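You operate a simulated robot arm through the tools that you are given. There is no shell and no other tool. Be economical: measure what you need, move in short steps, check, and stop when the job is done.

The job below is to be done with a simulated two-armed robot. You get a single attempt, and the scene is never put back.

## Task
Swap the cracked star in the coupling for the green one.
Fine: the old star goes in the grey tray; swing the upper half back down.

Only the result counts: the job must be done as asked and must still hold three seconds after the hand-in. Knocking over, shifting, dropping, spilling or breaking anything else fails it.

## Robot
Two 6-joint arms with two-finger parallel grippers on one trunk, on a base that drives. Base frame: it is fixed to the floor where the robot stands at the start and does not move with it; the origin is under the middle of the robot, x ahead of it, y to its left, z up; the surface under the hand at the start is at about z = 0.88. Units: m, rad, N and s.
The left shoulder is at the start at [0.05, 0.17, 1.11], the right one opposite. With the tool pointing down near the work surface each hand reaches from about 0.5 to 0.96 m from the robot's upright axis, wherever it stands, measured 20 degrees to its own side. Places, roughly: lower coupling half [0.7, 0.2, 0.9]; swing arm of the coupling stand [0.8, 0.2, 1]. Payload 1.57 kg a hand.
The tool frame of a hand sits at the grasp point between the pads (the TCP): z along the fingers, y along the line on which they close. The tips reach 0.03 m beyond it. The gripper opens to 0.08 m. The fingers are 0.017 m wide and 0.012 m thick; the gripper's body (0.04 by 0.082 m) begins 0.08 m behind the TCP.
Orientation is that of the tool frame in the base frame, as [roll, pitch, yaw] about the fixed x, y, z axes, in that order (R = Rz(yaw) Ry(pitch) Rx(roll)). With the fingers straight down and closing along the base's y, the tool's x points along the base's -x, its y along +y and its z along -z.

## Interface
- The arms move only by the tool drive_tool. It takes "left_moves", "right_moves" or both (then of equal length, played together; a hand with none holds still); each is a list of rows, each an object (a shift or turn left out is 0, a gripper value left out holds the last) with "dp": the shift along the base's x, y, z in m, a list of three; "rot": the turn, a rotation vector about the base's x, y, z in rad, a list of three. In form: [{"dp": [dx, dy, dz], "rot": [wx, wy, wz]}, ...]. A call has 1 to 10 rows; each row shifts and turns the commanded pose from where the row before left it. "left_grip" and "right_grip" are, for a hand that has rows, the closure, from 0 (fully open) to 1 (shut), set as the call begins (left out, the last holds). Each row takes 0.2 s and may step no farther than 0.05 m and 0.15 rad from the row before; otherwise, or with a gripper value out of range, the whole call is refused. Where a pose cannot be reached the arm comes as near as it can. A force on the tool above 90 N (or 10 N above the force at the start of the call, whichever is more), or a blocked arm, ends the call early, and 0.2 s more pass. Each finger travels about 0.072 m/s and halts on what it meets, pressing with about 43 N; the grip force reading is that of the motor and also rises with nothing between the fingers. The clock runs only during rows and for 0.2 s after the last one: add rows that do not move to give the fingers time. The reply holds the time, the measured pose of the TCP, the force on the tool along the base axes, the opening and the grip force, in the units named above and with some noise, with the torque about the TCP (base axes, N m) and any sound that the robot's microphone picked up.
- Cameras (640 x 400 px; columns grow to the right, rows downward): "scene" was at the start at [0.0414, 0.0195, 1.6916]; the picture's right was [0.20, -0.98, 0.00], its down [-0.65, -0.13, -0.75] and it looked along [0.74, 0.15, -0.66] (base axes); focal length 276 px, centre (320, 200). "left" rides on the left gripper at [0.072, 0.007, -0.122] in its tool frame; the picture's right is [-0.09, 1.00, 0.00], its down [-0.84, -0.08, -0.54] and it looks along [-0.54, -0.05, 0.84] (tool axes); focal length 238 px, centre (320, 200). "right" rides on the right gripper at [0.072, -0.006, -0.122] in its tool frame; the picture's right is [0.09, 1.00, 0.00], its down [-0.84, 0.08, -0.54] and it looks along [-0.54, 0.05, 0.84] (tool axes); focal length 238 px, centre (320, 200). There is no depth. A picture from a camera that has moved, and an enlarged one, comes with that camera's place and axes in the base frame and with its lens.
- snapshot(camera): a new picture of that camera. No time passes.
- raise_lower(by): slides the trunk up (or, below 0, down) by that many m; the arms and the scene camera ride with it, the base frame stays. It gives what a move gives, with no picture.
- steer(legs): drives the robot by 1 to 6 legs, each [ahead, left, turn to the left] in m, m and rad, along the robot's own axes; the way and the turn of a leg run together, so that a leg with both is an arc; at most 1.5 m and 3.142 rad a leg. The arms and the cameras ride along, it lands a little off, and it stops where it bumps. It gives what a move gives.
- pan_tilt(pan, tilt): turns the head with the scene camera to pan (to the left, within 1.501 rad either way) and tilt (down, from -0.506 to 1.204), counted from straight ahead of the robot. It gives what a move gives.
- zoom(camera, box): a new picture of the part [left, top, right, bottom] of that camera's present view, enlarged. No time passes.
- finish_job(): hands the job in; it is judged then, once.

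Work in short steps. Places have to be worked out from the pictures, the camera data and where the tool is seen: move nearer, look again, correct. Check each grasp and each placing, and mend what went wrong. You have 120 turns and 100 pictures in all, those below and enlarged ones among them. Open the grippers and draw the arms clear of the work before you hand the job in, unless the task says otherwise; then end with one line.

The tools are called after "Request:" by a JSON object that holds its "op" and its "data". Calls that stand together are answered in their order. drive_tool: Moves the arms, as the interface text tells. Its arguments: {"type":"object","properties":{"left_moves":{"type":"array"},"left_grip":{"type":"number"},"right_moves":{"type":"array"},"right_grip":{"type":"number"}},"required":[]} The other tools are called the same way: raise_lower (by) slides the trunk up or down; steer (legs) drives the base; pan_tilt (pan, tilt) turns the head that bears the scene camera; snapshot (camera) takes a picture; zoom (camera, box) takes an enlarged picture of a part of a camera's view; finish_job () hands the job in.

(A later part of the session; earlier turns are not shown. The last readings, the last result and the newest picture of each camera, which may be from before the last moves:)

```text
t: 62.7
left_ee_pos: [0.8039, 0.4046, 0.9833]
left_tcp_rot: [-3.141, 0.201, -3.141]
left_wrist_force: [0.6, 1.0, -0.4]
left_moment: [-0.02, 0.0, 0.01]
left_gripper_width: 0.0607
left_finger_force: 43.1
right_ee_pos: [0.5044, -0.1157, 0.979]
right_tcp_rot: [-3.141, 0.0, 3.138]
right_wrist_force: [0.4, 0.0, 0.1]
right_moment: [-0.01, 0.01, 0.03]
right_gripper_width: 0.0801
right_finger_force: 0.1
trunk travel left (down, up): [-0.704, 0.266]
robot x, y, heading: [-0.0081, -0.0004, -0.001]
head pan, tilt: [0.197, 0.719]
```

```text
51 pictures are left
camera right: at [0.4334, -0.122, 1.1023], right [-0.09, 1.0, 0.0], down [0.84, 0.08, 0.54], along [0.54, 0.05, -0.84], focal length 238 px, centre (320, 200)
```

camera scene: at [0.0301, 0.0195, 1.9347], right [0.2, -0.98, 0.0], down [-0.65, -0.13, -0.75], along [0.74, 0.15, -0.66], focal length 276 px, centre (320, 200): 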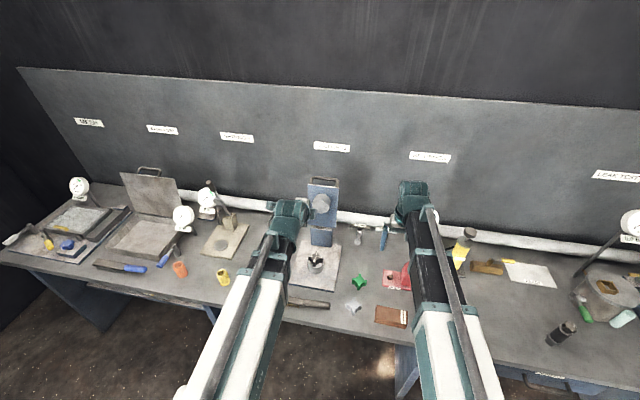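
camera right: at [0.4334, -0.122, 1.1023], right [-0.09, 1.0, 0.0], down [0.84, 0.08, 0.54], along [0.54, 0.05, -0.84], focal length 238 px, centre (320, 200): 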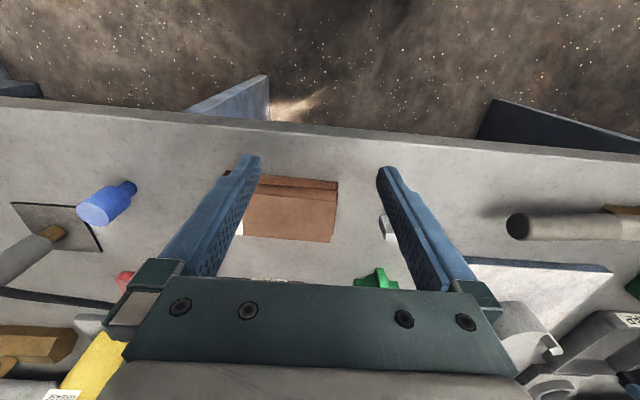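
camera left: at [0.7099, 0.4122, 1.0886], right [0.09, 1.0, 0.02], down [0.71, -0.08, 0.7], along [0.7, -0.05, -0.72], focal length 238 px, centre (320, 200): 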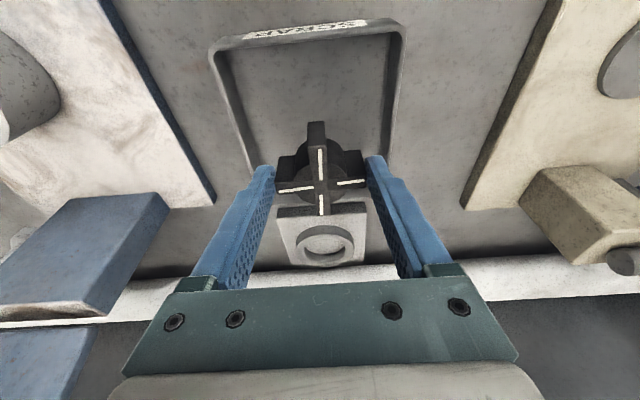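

Both hands are clear. I lower 45 mm more so the star is just above the tray floor.

Request:
{"op": "raise_lower", "data": {"by": -0.045}}

Request:
{"op": "snapshot", "data": {"camera": "left"}}

```text
t: 63.6
left_ee_pos: [0.8038, 0.4058, 0.9383]
left_tcp_rot: [-3.141, 0.198, -3.141]
left_wrist_force: [-1.0, -0.2, 0.5]
left_moment: [-0.06, -0.03, 0.0]
left_gripper_width: 0.0607
left_finger_force: 42.8
right_ee_pos: [0.5052, -0.1154, 0.9337]
right_tcp_rot: [3.142, 0.001, 3.139]
right_wrist_force: [-0.2, -0.6, 0.5]
right_moment: [0.01, -0.05, 0.04]
right_gripper_width: 0.08
right_finger_force: 0.0
trunk travel left (down, up): [-0.659, 0.311]
robot x, y, heading: [-0.01, -0.0004, -0.002]
head pan, tilt: [0.197, 0.719]
```

```text
50 pictures are left
camera left: at [0.7099, 0.4122, 1.0436], right [0.09, 1.0, 0.02], down [0.71, -0.08, 0.7], along [0.7, -0.05, -0.72], focal length 238 px, centre (320, 200)
```

left: 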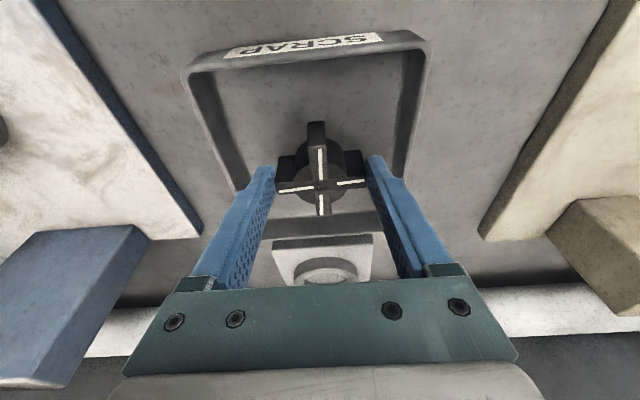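

The star is inside the tray outline. I lower 12 mm more, then open just enough to release.

Request:
{"op": "raise_lower", "data": {"by": -0.012}}

Request:
{"op": "drive_tool", "data": {"left_grip": 0.1, "left_moves": [{}, {}]}}

Request:
{"op": "raise_lower", "data": {"by": 0.06}}

Request:
{"op": "snapshot", "data": {"camera": "left"}}

```text
t: 64.2
left_ee_pos: [0.8045, 0.4059, 0.9307]
left_tcp_rot: [3.138, 0.209, -3.14]
left_wrist_force: [12.5, 6.5, 56.6]
left_moment: [0.26, -0.66, 0.02]
left_gripper_width: 0.0607
left_finger_force: 43.3
right_ee_pos: [0.5032, -0.1154, 0.9249]
right_tcp_rot: [3.14, 0.004, 3.141]
right_wrist_force: [0.4, 0.7, 0.2]
right_moment: [-0.01, -0.02, 0.0]
right_gripper_width: 0.08
right_finger_force: 0.1
trunk travel left (down, up): [-0.647, 0.323]
robot x, y, heading: [-0.0086, -0.002, 0.002]
head pan, tilt: [0.197, 0.719]
```

```text
t: 64.8
left_ee_pos: [0.8032, 0.4047, 0.9261]
left_tcp_rot: [-3.14, 0.2, 3.14]
left_wrist_force: [-0.8, -0.2, 0.1]
left_moment: [-0.01, -0.01, -0.03]
left_gripper_width: 0.0721
left_finger_force: 0.0
right_ee_pos: [0.5049, -0.1158, 0.9218]
right_tcp_rot: [-3.141, 0.002, 3.139]
right_wrist_force: [-0.5, 0.3, -0.3]
right_moment: [0.0, -0.01, 0.02]
right_gripper_width: 0.0802
right_finger_force: 0.1
trunk travel left (down, up): [-0.647, 0.323]
robot x, y, heading: [-0.0104, 0.0025, -0.001]
head pan, tilt: [0.197, 0.719]
```

```text
t: 65.8
left_ee_pos: [0.8034, 0.4045, 0.9861]
left_tcp_rot: [-3.14, 0.199, -3.141]
left_wrist_force: [-0.4, 0.3, 0.0]
left_moment: [-0.04, 0.03, -0.01]
left_gripper_width: 0.072
left_finger_force: 0.0
right_ee_pos: [0.5068, -0.1151, 0.9813]
right_tcp_rot: [-3.141, 0.001, 3.141]
right_wrist_force: [-0.1, -1.0, 0.9]
right_moment: [-0.04, 0.01, 0.01]
right_gripper_width: 0.0801
right_finger_force: 0.0
trunk travel left (down, up): [-0.707, 0.263]
robot x, y, heading: [-0.0098, 0.0015, -0.002]
head pan, tilt: [0.197, 0.719]
```

```text
49 pictures are left
camera left: at [0.7102, 0.4123, 1.0914], right [0.09, 1.0, 0.02], down [0.71, -0.08, 0.7], along [0.7, -0.05, -0.72], focal length 238 px, centre (320, 200)
```

left: 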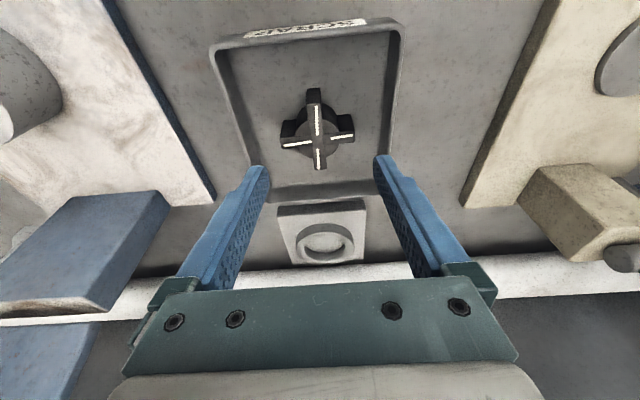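

The old star lies in the grey tray. Now I raise and move the left hand back and across to the green star for a close view.

Request:
{"op": "raise_lower", "data": {"by": 0.11}}

Request:
{"op": "drive_tool", "data": {"left_grip": 0, "left_moves": [{"dp": [-0.045, 0, 0]}, {"dp": [-0.045, 0, 0]}, {"dp": [-0.045, -0.02, 0]}, {"dp": [0, -0.05, 0]}, {"dp": [0, -0.05, 0]}, {"dp": [0, -0.05, 0]}, {"dp": [0, -0.05, 0]}, {"dp": [0, -0.05, 0]}, {"dp": [0, -0.05, 0]}, {"dp": [0, -0.05, 0]}]}}

Request:
{"op": "drive_tool", "data": {"left_moves": [{"dp": [0, -0.045, 0]}, {}]}}

Request:
{"op": "snapshot", "data": {"camera": "left"}}

```text
t: 67.2
left_ee_pos: [0.8038, 0.4054, 1.0962]
left_tcp_rot: [-3.141, 0.2, 3.14]
left_wrist_force: [-0.2, 0.2, 0.0]
left_moment: [0.02, -0.01, -0.02]
left_gripper_width: 0.0719
left_finger_force: 0.0
right_ee_pos: [0.5065, -0.1165, 1.0929]
right_tcp_rot: [3.141, 0.0, 3.14]
right_wrist_force: [-0.7, 0.8, -0.5]
right_moment: [-0.04, -0.01, -0.04]
right_gripper_width: 0.0801
right_finger_force: 0.2
trunk travel left (down, up): [-0.817, 0.153]
robot x, y, heading: [-0.0084, 0.0015, 0.0]
head pan, tilt: [0.197, 0.719]
```

```text
t: 69.4
left_ee_pos: [0.6685, 0.034, 1.0964]
left_tcp_rot: [3.141, 0.202, -3.14]
left_wrist_force: [0.5, -0.8, 0.0]
left_moment: [0.01, 0.01, 0.01]
left_gripper_width: 0.08
left_finger_force: 0.1
right_ee_pos: [0.5044, -0.1158, 1.0919]
right_tcp_rot: [3.141, 0.001, 3.139]
right_wrist_force: [0.9, 0.9, 0.1]
right_moment: [0.04, 0.01, 0.02]
right_gripper_width: 0.08
right_finger_force: 0.1
trunk travel left (down, up): [-0.817, 0.153]
robot x, y, heading: [-0.0109, -0.0006, 0.003]
head pan, tilt: [0.197, 0.719]
```

```text
t: 70.0
left_ee_pos: [0.6701, -0.0092, 1.0978]
left_tcp_rot: [3.141, 0.199, 3.141]
left_wrist_force: [-0.5, 0.8, -0.2]
left_moment: [-0.05, 0.0, -0.01]
left_gripper_width: 0.0798
left_finger_force: 0.1
right_ee_pos: [0.5063, -0.1149, 1.092]
right_tcp_rot: [-3.141, -0.001, 3.139]
right_wrist_force: [-0.6, 0.4, 0.3]
right_moment: [-0.02, 0.01, -0.02]
right_gripper_width: 0.0801
right_finger_force: 0.0
trunk travel left (down, up): [-0.817, 0.153]
robot x, y, heading: [-0.0086, 0.0031, 0.002]
head pan, tilt: [0.197, 0.719]
```

```text
48 pictures are left
camera left: at [0.5753, -0.0024, 1.2016], right [0.09, 1.0, 0.02], down [0.71, -0.08, 0.7], along [0.7, -0.05, -0.72], focal length 238 px, centre (320, 200)
```

left: 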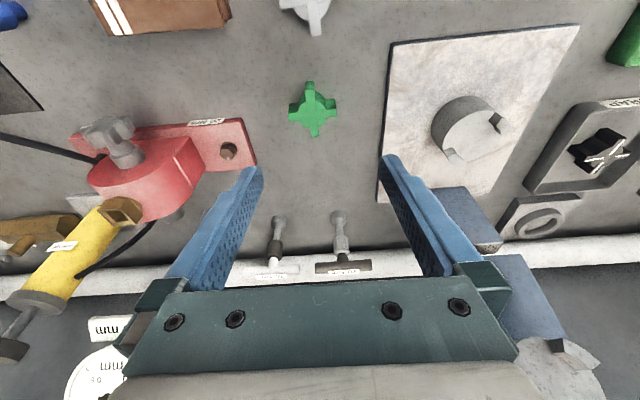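

I zoom on the green star and the empty lower half to measure positions and angles.

Request:
{"op": "zoom", "data": {"camera": "left", "box": [270, 65, 360, 150]}}

Request:
{"op": "zoom", "data": {"camera": "left", "box": [410, 75, 530, 185]}}

```text
4.71 times, centred on (315, 108) of left
camera zoom: at [0.5753, -0.0024, 1.2016], right [0.09, 1.0, 0.02], down [0.71, -0.08, 0.7], along [0.7, -0.05, -0.72], focal length 1122 px, centre (344, 635)
```

zoom: 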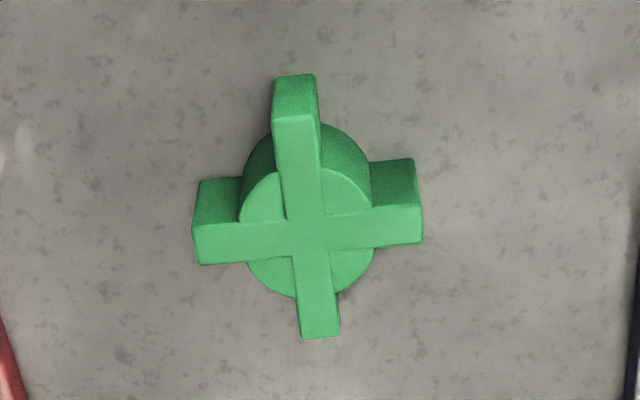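

```text
3.64 times, centred on (470, 130) of left
camera zoom: at [0.5753, -0.0024, 1.2016], right [0.09, 1.0, 0.02], down [0.71, -0.08, 0.7], along [0.7, -0.05, -0.72], focal length 867 px, centre (-226, 454)
```

zoom: 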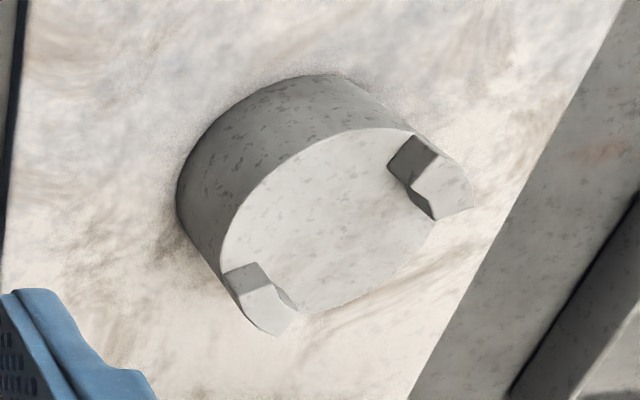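

The green star is at about (0.709, −0.018), already aligned with x/y. I move over it and descend most of the way to check.

Request:
{"op": "drive_tool", "data": {"left_moves": [{"dp": [0.032, -0.009, 0]}, {}]}}

Request:
{"op": "raise_lower", "data": {"by": -0.12}}

Request:
{"op": "snapshot", "data": {"camera": "left"}}

```text
t: 70.6
left_ee_pos: [0.6999, -0.0194, 1.0952]
left_tcp_rot: [-3.141, 0.198, -3.141]
left_wrist_force: [0.1, 0.7, 0.0]
left_moment: [-0.01, 0.0, 0.0]
left_gripper_width: 0.0801
left_finger_force: 0.1
right_ee_pos: [0.5043, -0.1146, 1.0916]
right_tcp_rot: [-3.141, 0.002, 3.141]
right_wrist_force: [-0.7, 0.3, -0.3]
right_moment: [-0.01, 0.04, 0.01]
right_gripper_width: 0.08
right_finger_force: 0.1
trunk travel left (down, up): [-0.817, 0.153]
robot x, y, heading: [-0.0106, -0.002, -0.0]
head pan, tilt: [0.197, 0.719]
```

```text
t: 72.1
left_ee_pos: [0.7006, -0.0192, 0.9766]
left_tcp_rot: [3.141, 0.199, -3.14]
left_wrist_force: [0.8, 0.4, 1.0]
left_moment: [0.01, -0.02, -0.01]
left_gripper_width: 0.0801
left_finger_force: 0.1
right_ee_pos: [0.5063, -0.1154, 0.9711]
right_tcp_rot: [3.141, -0.001, 3.139]
right_wrist_force: [0.9, 0.5, -0.1]
right_moment: [-0.02, 0.01, 0.01]
right_gripper_width: 0.0799
right_finger_force: 0.0
trunk travel left (down, up): [-0.697, 0.273]
robot x, y, heading: [-0.0109, 0.0014, -0.0]
head pan, tilt: [0.197, 0.719]
```

```text
45 pictures are left
camera left: at [0.6069, -0.0125, 1.0816], right [0.09, 1.0, 0.02], down [0.71, -0.08, 0.7], along [0.7, -0.05, -0.72], focal length 238 px, centre (320, 200)
```

left: 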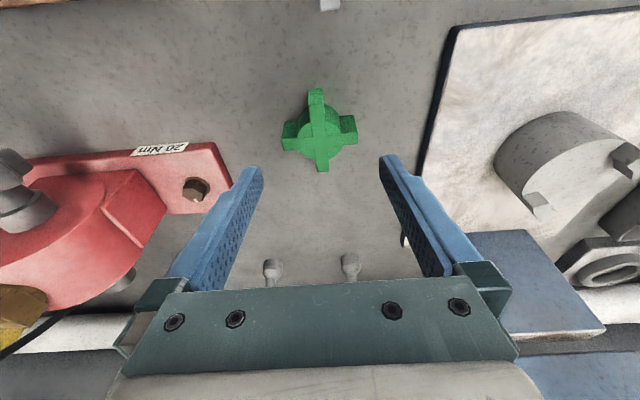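

I zoom for a precise centre from this height.

Request:
{"op": "zoom", "data": {"camera": "left", "box": [270, 75, 370, 185]}}

```text
3.64 times, centred on (320, 130) of left
camera zoom: at [0.6069, -0.0125, 1.0816], right [0.09, 1.0, 0.02], down [0.71, -0.08, 0.7], along [0.7, -0.05, -0.72], focal length 867 px, centre (320, 454)
```

zoom: 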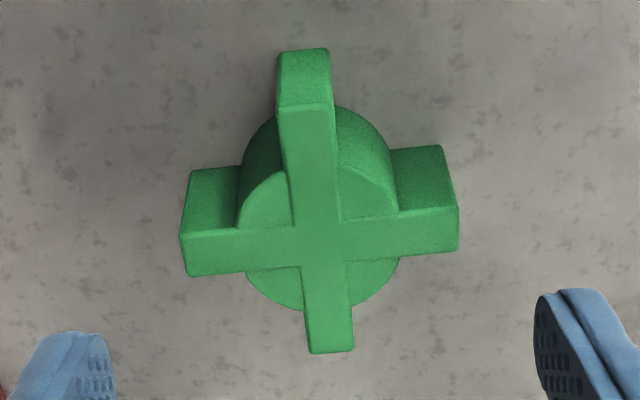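

Refined: centre (0.707, −0.018), top ≈0.911; the hand is already positioned right. I lower 55 mm and grip.

Request:
{"op": "raise_lower", "data": {"by": -0.055}}

Request:
{"op": "drive_tool", "data": {"left_grip": 1.0, "left_moves": [{}, {}, {}]}}

Request:
{"op": "raise_lower", "data": {"by": 0.03}}

Request:
{"op": "snapshot", "data": {"camera": "left"}}

```text
t: 73.1
left_ee_pos: [0.7001, -0.0197, 0.9207]
left_tcp_rot: [-3.141, 0.198, -3.141]
left_wrist_force: [0.5, -0.4, 1.1]
left_moment: [-0.03, 0.0, 0.02]
left_gripper_width: 0.0798
left_finger_force: 0.1
right_ee_pos: [0.5052, -0.1167, 0.9171]
right_tcp_rot: [-3.141, 0.001, 3.14]
right_wrist_force: [-0.1, -0.6, 0.1]
right_moment: [-0.02, 0.01, 0.02]
right_gripper_width: 0.0801
right_finger_force: 0.1
trunk travel left (down, up): [-0.642, 0.328]
robot x, y, heading: [-0.0115, 0.0018, -0.004]
head pan, tilt: [0.197, 0.719]
```

```text
t: 73.9
left_ee_pos: [0.7005, -0.019, 0.9209]
left_tcp_rot: [3.141, 0.198, 3.141]
left_wrist_force: [-1.0, -0.1, -0.3]
left_moment: [-0.01, 0.0, 0.0]
left_gripper_width: 0.0607
left_finger_force: 42.6
right_ee_pos: [0.5053, -0.116, 0.9174]
right_tcp_rot: [3.141, 0.0, 3.139]
right_wrist_force: [-0.4, 0.2, 0.7]
right_moment: [0.02, -0.01, -0.02]
right_gripper_width: 0.0798
right_finger_force: 0.0
trunk travel left (down, up): [-0.642, 0.328]
robot x, y, heading: [-0.0114, -0.0015, 0.002]
head pan, tilt: [0.197, 0.719]
```

```text
t: 74.6
left_ee_pos: [0.7024, -0.0199, 0.9513]
left_tcp_rot: [3.141, 0.201, -3.141]
left_wrist_force: [0.4, -0.4, -0.5]
left_moment: [0.04, 0.02, 0.04]
left_gripper_width: 0.0607
left_finger_force: 42.7
right_ee_pos: [0.5072, -0.1152, 0.9464]
right_tcp_rot: [3.141, 0.0, 3.141]
right_wrist_force: [0.4, -0.3, -0.4]
right_moment: [0.04, 0.02, 0.0]
right_gripper_width: 0.0799
right_finger_force: 0.1
trunk travel left (down, up): [-0.672, 0.298]
robot x, y, heading: [-0.0067, -0.0032, 0.002]
head pan, tilt: [0.197, 0.719]
```

```text
43 pictures are left
camera left: at [0.6072, -0.0125, 1.0565], right [0.09, 1.0, 0.02], down [0.71, -0.08, 0.7], along [0.7, -0.05, -0.72], focal length 238 px, centre (320, 200)
```

left: 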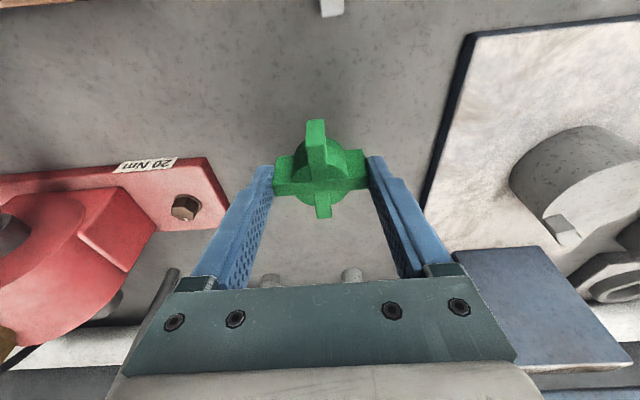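

The green star is held. I zoom in to check its attitude in the grip, then raise.

Request:
{"op": "zoom", "data": {"camera": "left", "box": [250, 105, 390, 230]}}

Request:
{"op": "raise_lower", "data": {"by": 0.12}}

```text
3.20 times, centred on (320, 168) of left
camera zoom: at [0.6072, -0.0125, 1.0565], right [0.09, 1.0, 0.02], down [0.71, -0.08, 0.7], along [0.7, -0.05, -0.72], focal length 763 px, centre (320, 304)
```

zoom: 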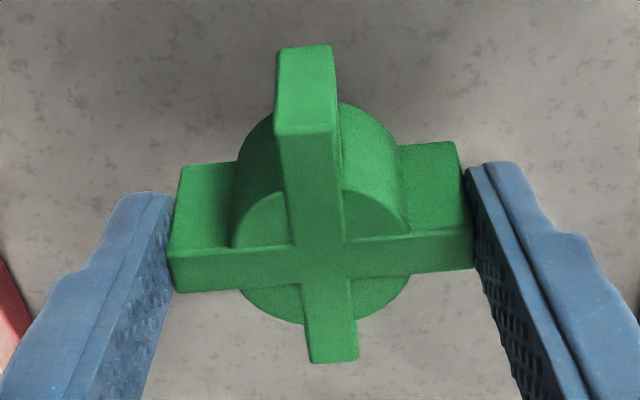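

```text
t: 76.1
left_ee_pos: [0.7028, -0.0193, 1.0709]
left_tcp_rot: [-3.14, 0.197, 3.141]
left_wrist_force: [0.1, 0.5, -0.6]
left_moment: [0.0, 0.01, -0.03]
left_gripper_width: 0.0609
left_finger_force: 43.5
right_ee_pos: [0.5058, -0.1157, 1.067]
right_tcp_rot: [3.141, -0.001, 3.139]
right_wrist_force: [0.2, -0.6, 1.0]
right_moment: [-0.01, 0.02, -0.01]
right_gripper_width: 0.0798
right_finger_force: 0.0
trunk travel left (down, up): [-0.792, 0.178]
robot x, y, heading: [-0.0058, 0.0013, 0.001]
head pan, tilt: [0.197, 0.719]
```

It sits square in the fingers. I carry it over the lower half at (0.733, 0.178).

Request:
{"op": "drive_tool", "data": {"left_moves": [{"dp": [0.006, 0.04, 0]}, {"dp": [0.006, 0.04, 0]}, {"dp": [0.006, 0.04, 0]}, {"dp": [0.006, 0.04, 0]}, {"dp": [0.007, 0.037, 0]}, {}, {}]}}

Request:
{"op": "snapshot", "data": {"camera": "left"}}

```text
t: 77.7
left_ee_pos: [0.7311, 0.1778, 1.0714]
left_tcp_rot: [3.141, 0.198, 3.141]
left_wrist_force: [0.6, -0.7, -0.1]
left_moment: [0.01, -0.01, -0.01]
left_gripper_width: 0.0606
left_finger_force: 43.3
right_ee_pos: [0.505, -0.1149, 1.067]
right_tcp_rot: [-3.141, 0.0, 3.141]
right_wrist_force: [-0.6, 0.1, 0.4]
right_moment: [0.03, 0.01, 0.01]
right_gripper_width: 0.08
right_finger_force: 0.0
trunk travel left (down, up): [-0.792, 0.178]
robot x, y, heading: [-0.012, 0.0022, 0.002]
head pan, tilt: [0.197, 0.719]
```

```text
41 pictures are left
camera left: at [0.6375, 0.1847, 1.1765], right [0.09, 1.0, 0.02], down [0.71, -0.08, 0.7], along [0.7, -0.05, -0.72], focal length 238 px, centre (320, 200)
```

left: 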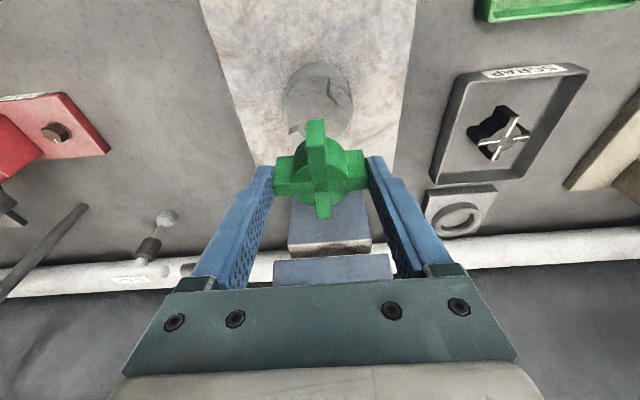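

The camera pose says I'm 2 mm short in x compared with the removal pose; I correct and lower to just above the lugs for a check.

Request:
{"op": "drive_tool", "data": {"left_moves": [{"dp": [0.002, 0, 0]}, {}]}}

Request:
{"op": "raise_lower", "data": {"by": -0.044}}

Request:
{"op": "zoom", "data": {"camera": "left", "box": [240, 70, 400, 230]}}

```text
t: 78.3
left_ee_pos: [0.7341, 0.1772, 1.0706]
left_tcp_rot: [-3.14, 0.199, 3.141]
left_wrist_force: [-0.5, -0.6, -0.7]
left_moment: [0.02, 0.02, -0.01]
left_gripper_width: 0.0607
left_finger_force: 43.4
right_ee_pos: [0.5067, -0.1166, 1.0661]
right_tcp_rot: [3.141, -0.001, 3.141]
right_wrist_force: [0.3, -0.2, 0.4]
right_moment: [0.01, 0.01, 0.02]
right_gripper_width: 0.0803
right_finger_force: 0.1
trunk travel left (down, up): [-0.792, 0.178]
robot x, y, heading: [-0.0116, -0.0018, 0.001]
head pan, tilt: [0.197, 0.719]
```

```text
t: 79.2
left_ee_pos: [0.7323, 0.1775, 1.0274]
left_tcp_rot: [3.14, 0.199, -3.141]
left_wrist_force: [-0.2, 0.2, 0.5]
left_moment: [0.0, 0.04, -0.03]
left_gripper_width: 0.0606
left_finger_force: 43.0
right_ee_pos: [0.5059, -0.1155, 1.0223]
right_tcp_rot: [-3.141, 0.001, 3.141]
right_wrist_force: [-0.7, -0.8, 1.1]
right_moment: [0.02, 0.04, -0.01]
right_gripper_width: 0.0802
right_finger_force: 0.2
trunk travel left (down, up): [-0.748, 0.222]
robot x, y, heading: [-0.0077, 0.0003, 0.003]
head pan, tilt: [0.197, 0.719]
```

```text
2.50 times, centred on (320, 150) of left
camera zoom: at [0.6397, 0.1842, 1.1326], right [0.09, 1.0, 0.02], down [0.71, -0.08, 0.7], along [0.7, -0.05, -0.72], focal length 596 px, centre (320, 325)
```

zoom: 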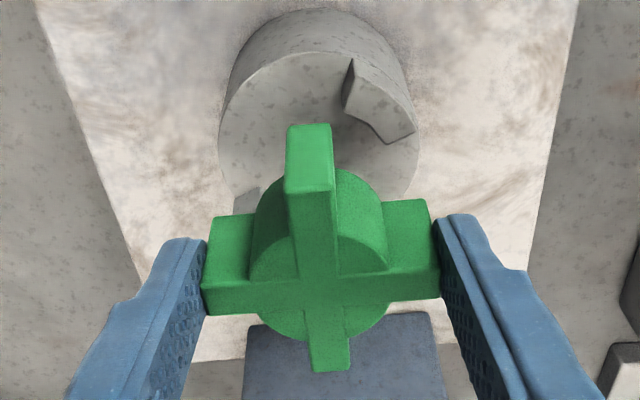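

Well aligned with the slot between the lugs. I lower in stages, watching the force.

Request:
{"op": "raise_lower", "data": {"by": -0.022}}

Request:
{"op": "zoom", "data": {"camera": "left", "box": [240, 90, 400, 230]}}

```text
t: 79.9
left_ee_pos: [0.7343, 0.1759, 1.006]
left_tcp_rot: [-3.141, 0.199, -3.141]
left_wrist_force: [0.1, -0.4, -0.9]
left_moment: [0.01, -0.02, -0.02]
left_gripper_width: 0.0608
left_finger_force: 42.8
right_ee_pos: [0.5063, -0.1154, 1.0]
right_tcp_rot: [-3.14, 0.0, 3.14]
right_wrist_force: [0.4, -0.2, 0.8]
right_moment: [0.02, 0.01, 0.04]
right_gripper_width: 0.0799
right_finger_force: 0.0
trunk travel left (down, up): [-0.726, 0.244]
robot x, y, heading: [-0.0083, 0.0006, 0.003]
head pan, tilt: [0.197, 0.719]
```

```text
2.86 times, centred on (320, 160) of left
camera zoom: at [0.6396, 0.1842, 1.1106], right [0.09, 1.0, 0.02], down [0.71, -0.08, 0.7], along [0.7, -0.05, -0.72], focal length 681 px, centre (320, 314)
```

zoom: 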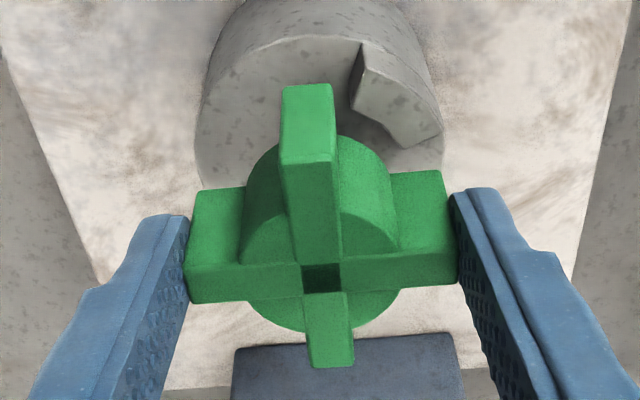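

Still clear and force-free; I continue down.

Request:
{"op": "raise_lower", "data": {"by": -0.01}}

Request:
{"op": "raise_lower", "data": {"by": -0.006}}

Request:
{"op": "zoom", "data": {"camera": "left", "box": [240, 90, 400, 230]}}

```text
t: 80.5
left_ee_pos: [0.7342, 0.176, 0.9968]
left_tcp_rot: [3.141, 0.201, 3.141]
left_wrist_force: [2.5, 0.4, 10.8]
left_moment: [0.33, -0.1, -0.06]
left_gripper_width: 0.0608
left_finger_force: 43.0
right_ee_pos: [0.5064, -0.1163, 0.992]
right_tcp_rot: [3.14, 0.002, 3.139]
right_wrist_force: [0.4, -0.3, -0.6]
right_moment: [-0.04, 0.0, -0.01]
right_gripper_width: 0.08
right_finger_force: 0.1
trunk travel left (down, up): [-0.716, 0.254]
robot x, y, heading: [-0.0125, 0.0019, -0.007]
head pan, tilt: [0.197, 0.719]
```

```text
t: 81.0
left_ee_pos: [0.7332, 0.1772, 0.992]
left_tcp_rot: [3.139, 0.205, 3.14]
left_wrist_force: [7.2, -1.9, 54.1]
left_moment: [1.25, -0.37, -0.21]
left_gripper_width: 0.0617
left_finger_force: 43.0
right_ee_pos: [0.5032, -0.1159, 0.9864]
right_tcp_rot: [-3.14, 0.003, 3.139]
right_wrist_force: [-0.3, -0.4, 0.9]
right_moment: [0.01, 0.01, -0.03]
right_gripper_width: 0.0799
right_finger_force: 0.0
trunk travel left (down, up): [-0.71, 0.26]
robot x, y, heading: [-0.0089, -0.0028, -0.006]
head pan, tilt: [0.197, 0.719]
```

```text
2.86 times, centred on (320, 160) of left
camera zoom: at [0.6378, 0.1828, 1.0971], right [0.09, 1.0, 0.02], down [0.71, -0.08, 0.7], along [0.7, -0.05, -0.71], focal length 681 px, centre (320, 314)
```

zoom: 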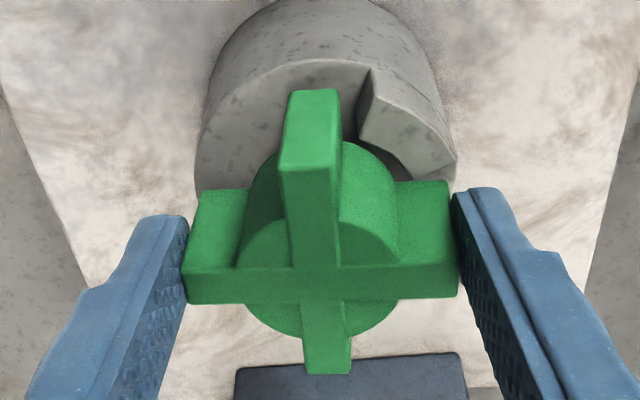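

Contact came 9 mm above the seat (54 N), with the moment pointing to the +y lobe/finger end. I back up 8 mm and look more closely at that side.

Request:
{"op": "raise_lower", "data": {"by": 0.01}}

Request:
{"op": "zoom", "data": {"camera": "left", "box": [320, 100, 390, 180]}}

Request:
{"op": "zoom", "data": {"camera": "scene", "box": [290, 150, 360, 210]}}

```text
t: 81.6
left_ee_pos: [0.7325, 0.1779, 0.9964]
left_tcp_rot: [-3.14, 0.196, -3.141]
left_wrist_force: [0.2, 0.2, 0.3]
left_moment: [-0.03, 0.03, -0.01]
left_gripper_width: 0.0617
left_finger_force: 43.4
right_ee_pos: [0.5055, -0.1152, 0.9938]
right_tcp_rot: [-3.141, 0.001, 3.14]
right_wrist_force: [0.7, 0.4, 0.9]
right_moment: [0.02, 0.02, 0.0]
right_gripper_width: 0.0802
right_finger_force: 0.1
trunk travel left (down, up): [-0.72, 0.25]
robot x, y, heading: [-0.0123, 0.0008, 0.003]
head pan, tilt: [0.197, 0.719]
```

```text
5.00 times, centred on (355, 140) of left
camera zoom: at [0.6395, 0.1843, 1.104], right [0.09, 1.0, 0.02], down [0.71, -0.08, 0.7], along [0.69, -0.05, -0.72], focal length 1192 px, centre (145, 500)
```

zoom: 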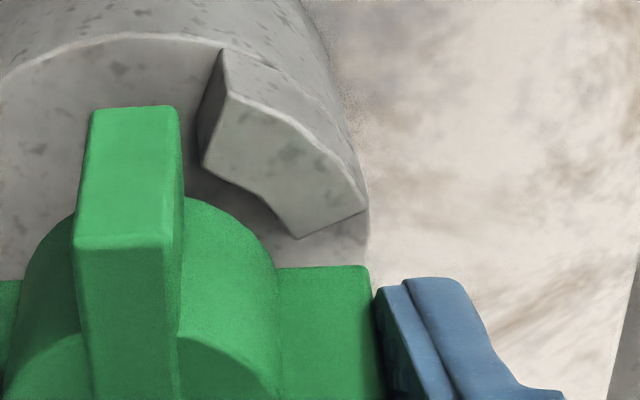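

```text
6.67 times, centred on (325, 180) of scene
camera zoom: at [0.0317, 0.0194, 1.6862], right [0.2, -0.98, 0.0], down [-0.65, -0.13, -0.75], along [0.74, 0.15, -0.66], focal length 1842 px, centre (287, 333)
```

zoom: 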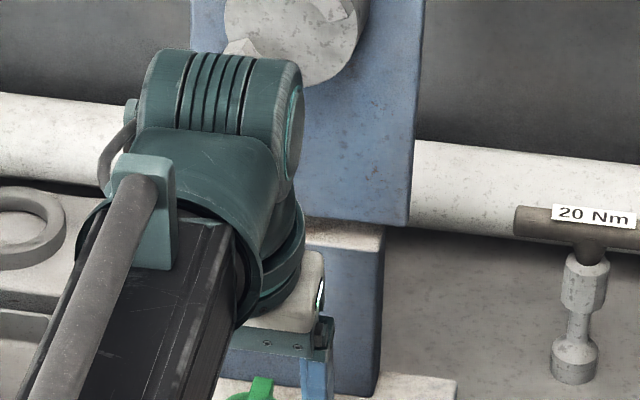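

Working through the moments and views: the +y lobe's front edge sits on the lug's rear top edge; the green star is held ~3 mm further back in −x than the old one was (true seat centre ≈ x 0.742). I raise slightly, shift +3 mm in x, and retry.

Request:
{"op": "raise_lower", "data": {"by": 0.006}}

Request:
{"op": "drive_tool", "data": {"left_moves": [{"dp": [0.003, 0, 0]}, {}]}}

Request:
{"op": "raise_lower", "data": {"by": -0.012}}

Request:
{"op": "zoom", "data": {"camera": "left", "box": [240, 90, 400, 230]}}

```text
t: 82.1
left_ee_pos: [0.7344, 0.1769, 1.0044]
left_tcp_rot: [-3.14, 0.199, -3.141]
left_wrist_force: [-0.5, 0.7, -1.0]
left_moment: [-0.01, 0.02, -0.01]
left_gripper_width: 0.0616
left_finger_force: 43.2
right_ee_pos: [0.506, -0.115, 1.0014]
right_tcp_rot: [3.141, 0.0, 3.138]
right_wrist_force: [1.3, 0.8, 0.0]
right_moment: [0.06, 0.0, 0.0]
right_gripper_width: 0.08
right_finger_force: 0.1
trunk travel left (down, up): [-0.726, 0.244]
robot x, y, heading: [-0.0123, 0.0024, -0.003]
head pan, tilt: [0.197, 0.719]
```

```text
t: 82.7
left_ee_pos: [0.738, 0.1778, 1.0053]
left_tcp_rot: [3.142, 0.199, -3.141]
left_wrist_force: [-0.1, 0.4, 0.1]
left_moment: [0.0, 0.01, -0.01]
left_gripper_width: 0.0616
left_finger_force: 43.1
right_ee_pos: [0.5062, -0.1152, 1.0005]
right_tcp_rot: [-3.142, 0.0, 3.14]
right_wrist_force: [-0.1, -0.5, -0.6]
right_moment: [-0.01, 0.0, 0.0]
right_gripper_width: 0.0801
right_finger_force: 0.1
trunk travel left (down, up): [-0.726, 0.244]
robot x, y, heading: [-0.0078, -0.0026, 0.0]
head pan, tilt: [0.197, 0.719]
```

```text
t: 83.3
left_ee_pos: [0.7386, 0.1768, 0.9939]
left_tcp_rot: [3.141, 0.199, 3.141]
left_wrist_force: [-0.8, 0.5, -0.4]
left_moment: [0.01, -0.05, 0.04]
left_gripper_width: 0.0618
left_finger_force: 43.1
right_ee_pos: [0.5051, -0.1153, 0.9893]
right_tcp_rot: [3.141, 0.001, 3.14]
right_wrist_force: [-0.5, 0.2, -0.5]
right_moment: [0.03, -0.01, 0.01]
right_gripper_width: 0.0801
right_finger_force: 0.1
trunk travel left (down, up): [-0.714, 0.256]
robot x, y, heading: [-0.0113, -0.0017, 0.001]
head pan, tilt: [0.197, 0.719]
```

```text
2.86 times, centred on (320, 160) of left
camera zoom: at [0.6429, 0.1842, 1.0986], right [0.09, 1.0, 0.02], down [0.71, -0.08, 0.7], along [0.7, -0.05, -0.72], focal length 681 px, centre (320, 314)
```

zoom: 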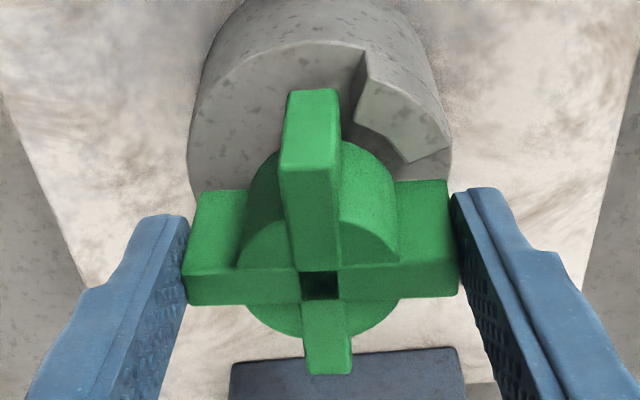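

No contact force now at the former contact height. I keep going down in small steps.

Request:
{"op": "raise_lower", "data": {"by": -0.007}}

Request:
{"op": "raise_lower", "data": {"by": -0.004}}

Request:
{"op": "zoom", "data": {"camera": "left", "box": [240, 90, 400, 230]}}

```text
t: 83.9
left_ee_pos: [0.7361, 0.1777, 0.9862]
left_tcp_rot: [3.141, 0.199, 3.141]
left_wrist_force: [-0.3, 0.1, 0.2]
left_moment: [0.01, -0.02, 0.02]
left_gripper_width: 0.0614
left_finger_force: 42.9
right_ee_pos: [0.5054, -0.115, 0.9815]
right_tcp_rot: [3.14, 0.0, 3.141]
right_wrist_force: [-0.5, -0.1, 0.2]
right_moment: [0.01, 0.01, -0.01]
right_gripper_width: 0.0801
right_finger_force: 0.0
trunk travel left (down, up): [-0.707, 0.263]
robot x, y, heading: [-0.0114, -0.0009, -0.004]
head pan, tilt: [0.197, 0.719]
```

```text
t: 84.4
left_ee_pos: [0.7373, 0.1774, 0.9814]
left_tcp_rot: [3.141, 0.198, 3.141]
left_wrist_force: [0.0, -0.9, -0.7]
left_moment: [-0.02, 0.01, 0.01]
left_gripper_width: 0.0613
left_finger_force: 42.9
right_ee_pos: [0.5057, -0.1157, 0.9784]
right_tcp_rot: [-3.141, 0.0, 3.139]
right_wrist_force: [0.4, 0.7, 0.3]
right_moment: [0.01, -0.02, 0.0]
right_gripper_width: 0.0801
right_finger_force: 0.0
trunk travel left (down, up): [-0.703, 0.267]
robot x, y, heading: [-0.0104, -0.0027, 0.006]
head pan, tilt: [0.197, 0.719]
```

```text
2.86 times, centred on (320, 160) of left
camera zoom: at [0.643, 0.1842, 1.0875], right [0.09, 1.0, 0.02], down [0.71, -0.08, 0.7], along [0.7, -0.05, -0.72], focal length 681 px, centre (320, 314)
```

zoom: 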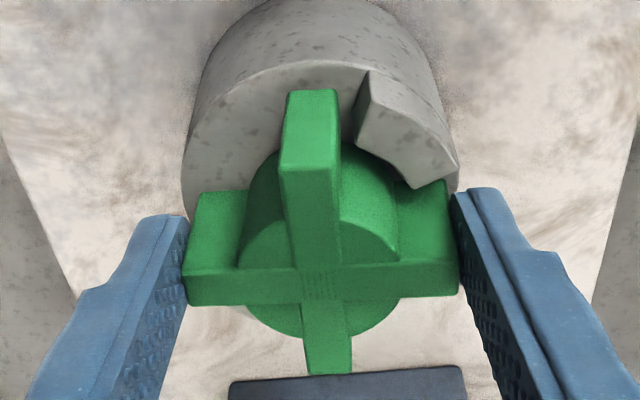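

The lobes are entering between the lugs. I lower further until seat contact.

Request:
{"op": "raise_lower", "data": {"by": -0.003}}

Request:
{"op": "raise_lower", "data": {"by": -0.002}}

```text
t: 85.0
left_ee_pos: [0.737, 0.1766, 0.9813]
left_tcp_rot: [3.14, 0.201, -3.141]
left_wrist_force: [4.3, 1.6, 21.3]
left_moment: [0.06, -0.31, 0.0]
left_gripper_width: 0.0615
left_finger_force: 43.1
right_ee_pos: [0.5044, -0.1153, 0.9762]
right_tcp_rot: [3.141, 0.002, 3.141]
right_wrist_force: [-0.4, -0.2, -0.5]
right_moment: [0.01, 0.01, -0.01]
right_gripper_width: 0.0801
right_finger_force: 0.0
trunk travel left (down, up): [-0.7, 0.27]
robot x, y, heading: [-0.0125, -0.0028, 0.0]
head pan, tilt: [0.197, 0.719]
```

```text
t: 85.5
left_ee_pos: [0.737, 0.1772, 0.9794]
left_tcp_rot: [3.139, 0.206, -3.14]
left_wrist_force: [11.2, 4.5, 44.6]
left_moment: [0.17, -0.74, 0.03]
left_gripper_width: 0.0608
left_finger_force: 42.9
right_ee_pos: [0.5038, -0.1165, 0.9744]
right_tcp_rot: [-3.142, 0.004, 3.14]
right_wrist_force: [0.6, -0.2, 1.2]
right_moment: [0.0, 0.01, 0.02]
right_gripper_width: 0.0799
right_finger_force: 0.0
trunk travel left (down, up): [-0.698, 0.272]
robot x, y, heading: [-0.0075, 0.0015, 0.004]
head pan, tilt: [0.197, 0.719]
```

The star seats: central contact force and the width is back to 60.8 mm (levelled). I release and raise, then check.

Request:
{"op": "drive_tool", "data": {"left_grip": 0.05, "left_moves": [{}, {}]}}

Request:
{"op": "raise_lower", "data": {"by": 0.06}}

Request:
{"op": "zoom", "data": {"camera": "left", "box": [240, 50, 400, 210]}}

```text
t: 86.1
left_ee_pos: [0.7358, 0.1767, 0.9761]
left_tcp_rot: [-3.141, 0.2, 3.141]
left_wrist_force: [0.0, -0.2, -0.8]
left_moment: [0.02, 0.01, -0.03]
left_gripper_width: 0.0762
left_finger_force: 0.1
right_ee_pos: [0.5058, -0.1172, 0.9732]
right_tcp_rot: [-3.142, 0.0, 3.14]
right_wrist_force: [-0.6, 0.1, 0.0]
right_moment: [0.02, 0.01, -0.02]
right_gripper_width: 0.08
right_finger_force: 0.1
trunk travel left (down, up): [-0.698, 0.272]
robot x, y, heading: [-0.0116, 0.002, -0.004]
head pan, tilt: [0.197, 0.719]
```

```text
t: 87.1
left_ee_pos: [0.7373, 0.1767, 1.0364]
left_tcp_rot: [3.14, 0.2, 3.141]
left_wrist_force: [0.3, 0.1, -0.9]
left_moment: [-0.02, -0.01, 0.0]
left_gripper_width: 0.0759
left_finger_force: 0.0
right_ee_pos: [0.5046, -0.1163, 1.0333]
right_tcp_rot: [-3.14, -0.001, 3.14]
right_wrist_force: [-0.3, 0.6, 0.3]
right_moment: [-0.02, -0.01, 0.0]
right_gripper_width: 0.0799
right_finger_force: 0.1
trunk travel left (down, up): [-0.758, 0.212]
robot x, y, heading: [-0.0092, -0.0002, -0.001]
head pan, tilt: [0.197, 0.719]
```

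```text
2.50 times, centred on (320, 130) of left
camera zoom: at [0.6433, 0.1843, 1.1424], right [0.09, 1.0, 0.02], down [0.71, -0.08, 0.7], along [0.7, -0.05, -0.72], focal length 596 px, centre (320, 375)
```

zoom: 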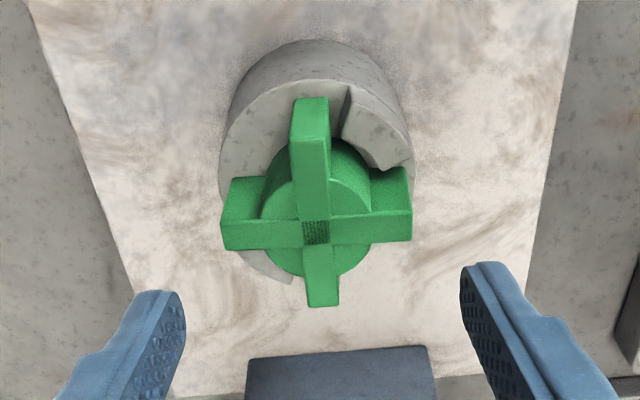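

The green star is seated squarely between the lugs at the same height as the old one. Now to close the arm I retrace my path: back off, reorient the tool (yaw 90°), and raise the trunk to the top.

Request:
{"op": "drive_tool", "data": {"left_moves": [{"dp": [-0.045, 0, 0], "rot": [0, 0.1, 0]}, {"dp": [-0.035, 0.005, 0], "rot": [0, 0.1, 0]}, {"rot": [0, 0, -0.1428]}, {"rot": [0, 0, -0.1428]}, {"rot": [0, 0, -0.1428]}, {"rot": [0, 0, -0.1428]}, {"rot": [0, 0, -0.1428]}, {"rot": [0, 0, -0.1428]}, {"rot": [0, 0, -0.1428]}, {"rot": [0, 0, -0.1428]}]}}

Request:
{"op": "raise_lower", "data": {"by": 0.21}}

Request:
{"op": "drive_tool", "data": {"left_grip": 0.58, "left_moves": [{"rot": [0, 0, -0.1428]}, {"rot": [0, 0, -0.1428]}, {"rot": [0, 0, -0.1428]}, {"rot": [0, -0.139, 0], "dp": [0, 0, 0.002]}, {"rot": [0, -0.139, 0], "dp": [0, 0, 0.0064]}, {"rot": [0, -0.139, 0], "dp": [0, 0, 0.0105]}, {"rot": [0, -0.139, 0], "dp": [0, 0, 0.014]}, {"rot": [0, -0.139, 0], "dp": [0, 0, 0.0177]}, {"rot": [0, -0.139, 0], "dp": [0, 0, 0.02]}]}}

```text
t: 89.3
left_ee_pos: [0.6567, 0.1833, 1.0321]
left_tcp_rot: [3.142, -0.001, 1.999]
left_wrist_force: [0.3, 1.1, 0.0]
left_moment: [0.04, -0.02, 0.0]
left_gripper_width: 0.0759
left_finger_force: 0.1
left hand out of reach, approached as far as the arm can: row 1
right_ee_pos: [0.5061, -0.1158, 1.0324]
right_tcp_rot: [-3.141, 0.0, 3.141]
right_wrist_force: [0.5, 0.1, 0.2]
right_moment: [-0.01, -0.02, 0.02]
right_gripper_width: 0.08
right_finger_force: 0.1
trunk travel left (down, up): [-0.758, 0.212]
robot x, y, heading: [-0.0103, -0.0004, -0.004]
head pan, tilt: [0.197, 0.719]
```

```text
t: 91.5
left_ee_pos: [0.6565, 0.1828, 1.2426]
left_tcp_rot: [-3.141, -0.001, 1.999]
left_wrist_force: [0.7, -0.3, 0.6]
left_moment: [-0.01, 0.0, 0.03]
left_gripper_width: 0.076
left_finger_force: 0.1
right_ee_pos: [0.5058, -0.116, 1.2426]
right_tcp_rot: [-3.141, -0.001, 3.141]
right_wrist_force: [-0.1, -0.4, 0.3]
right_moment: [-0.02, -0.02, 0.01]
right_gripper_width: 0.0801
right_finger_force: 0.0
trunk travel left (down, up): [-0.968, 0.002]
robot x, y, heading: [-0.0098, -0.0004, 0.003]
head pan, tilt: [0.197, 0.719]
```

```text
t: 93.5
left_ee_pos: [0.6571, 0.1823, 1.3159]
left_tcp_rot: [2.305, 0.0, 1.57]
left_wrist_force: [0.3, 0.3, 0.8]
left_moment: [-0.02, 0.02, 0.03]
left_gripper_width: 0.0337
left_finger_force: 0.1
right_ee_pos: [0.5054, -0.1144, 1.2429]
right_tcp_rot: [-3.14, 0.003, 3.14]
right_wrist_force: [-0.1, 0.4, -0.4]
right_moment: [0.02, -0.01, -0.01]
right_gripper_width: 0.0798
right_finger_force: 0.1
trunk travel left (down, up): [-0.968, 0.002]
robot x, y, heading: [-0.0101, -0.0016, -0.001]
head pan, tilt: [0.197, 0.719]
```

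Same pose as on the withdrawal. I advance to above the bar (x≈0.900) and check.

Request:
{"op": "drive_tool", "data": {"left_moves": [{"dp": [0.05, 0, 0]}, {"dp": [0.05, 0, 0]}, {"dp": [0.05, 0, 0]}, {"dp": [0.05, 0, 0]}, {"dp": [0.043, 0, 0]}, {}]}}

Request:
{"op": "snapshot", "data": {"camera": "left"}}

```text
t: 94.9
left_ee_pos: [0.9015, 0.1813, 1.3154]
left_tcp_rot: [2.306, -0.001, 1.57]
left_wrist_force: [-0.7, -0.3, 0.4]
left_moment: [0.01, 0.03, 0.03]
left_gripper_width: 0.0336
left_finger_force: 0.1
right_ee_pos: [0.5042, -0.116, 1.2433]
right_tcp_rot: [-3.141, 0.002, 3.139]
right_wrist_force: [0.6, 0.1, 0.2]
right_moment: [-0.02, -0.01, 0.02]
right_gripper_width: 0.08
right_finger_force: 0.0
trunk travel left (down, up): [-0.968, 0.002]
robot x, y, heading: [-0.0108, -0.0021, -0.002]
head pan, tilt: [0.197, 0.719]
```

```text
32 pictures are left
camera left: at [0.8158, 0.254, 1.4024], right [0.67, -0.09, 0.74], down [-0.45, -0.84, 0.31], along [0.59, -0.54, -0.6], focal length 238 px, centre (320, 200)
```

left: 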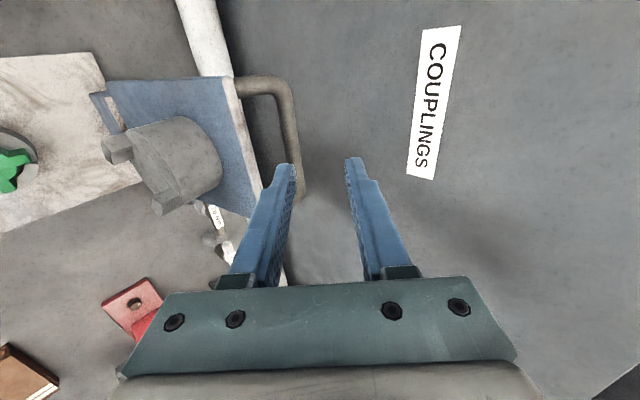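

Identical view. I reverse the tilt motion so the fingers straddle the bar.

Request:
{"op": "drive_tool", "data": {"left_moves": [{"dp": [0.005, 0, -0.008], "rot": [0, 0.05, 0]}, {"dp": [0.006, 0, -0.0075], "rot": [0, 0.05, 0]}, {"dp": [0.004, 0, -0.007], "rot": [0, 0.05, 0]}, {"dp": [0.004, 0, -0.0065], "rot": [0, 0.05, 0]}, {"dp": [0.004, 0, -0.006], "rot": [0, 0.05, 0]}, {}]}}

Request:
{"op": "snapshot", "data": {"camera": "left"}}

```text
t: 96.3
left_ee_pos: [0.9239, 0.182, 1.2794]
left_tcp_rot: [2.559, 0.0, 1.571]
left_wrist_force: [0.3, -1.1, -0.2]
left_moment: [-0.02, 0.01, 0.0]
left_gripper_width: 0.0336
left_finger_force: 0.1
right_ee_pos: [0.5049, -0.1155, 1.2431]
right_tcp_rot: [-3.141, 0.001, 3.14]
right_wrist_force: [-0.9, 0.0, -0.1]
right_moment: [0.0, 0.03, 0.0]
right_gripper_width: 0.0803
right_finger_force: 0.1
trunk travel left (down, up): [-0.968, 0.002]
robot x, y, heading: [-0.0119, -0.001, -0.002]
head pan, tilt: [0.197, 0.719]
```

```text
31 pictures are left
camera left: at [0.8617, 0.2545, 1.3849], right [0.83, -0.09, 0.55], down [-0.36, -0.84, 0.41], along [0.42, -0.54, -0.73], focal length 238 px, centre (320, 200)
```

left: 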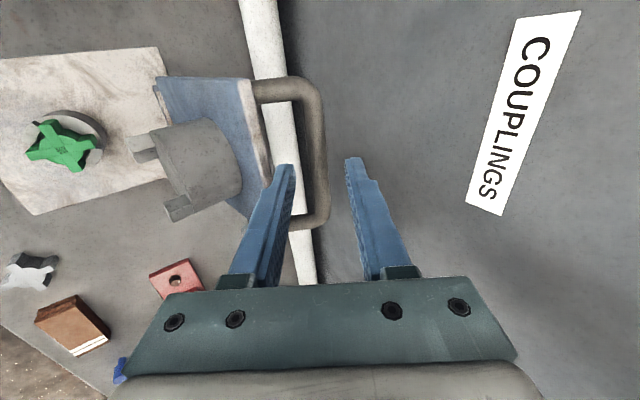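

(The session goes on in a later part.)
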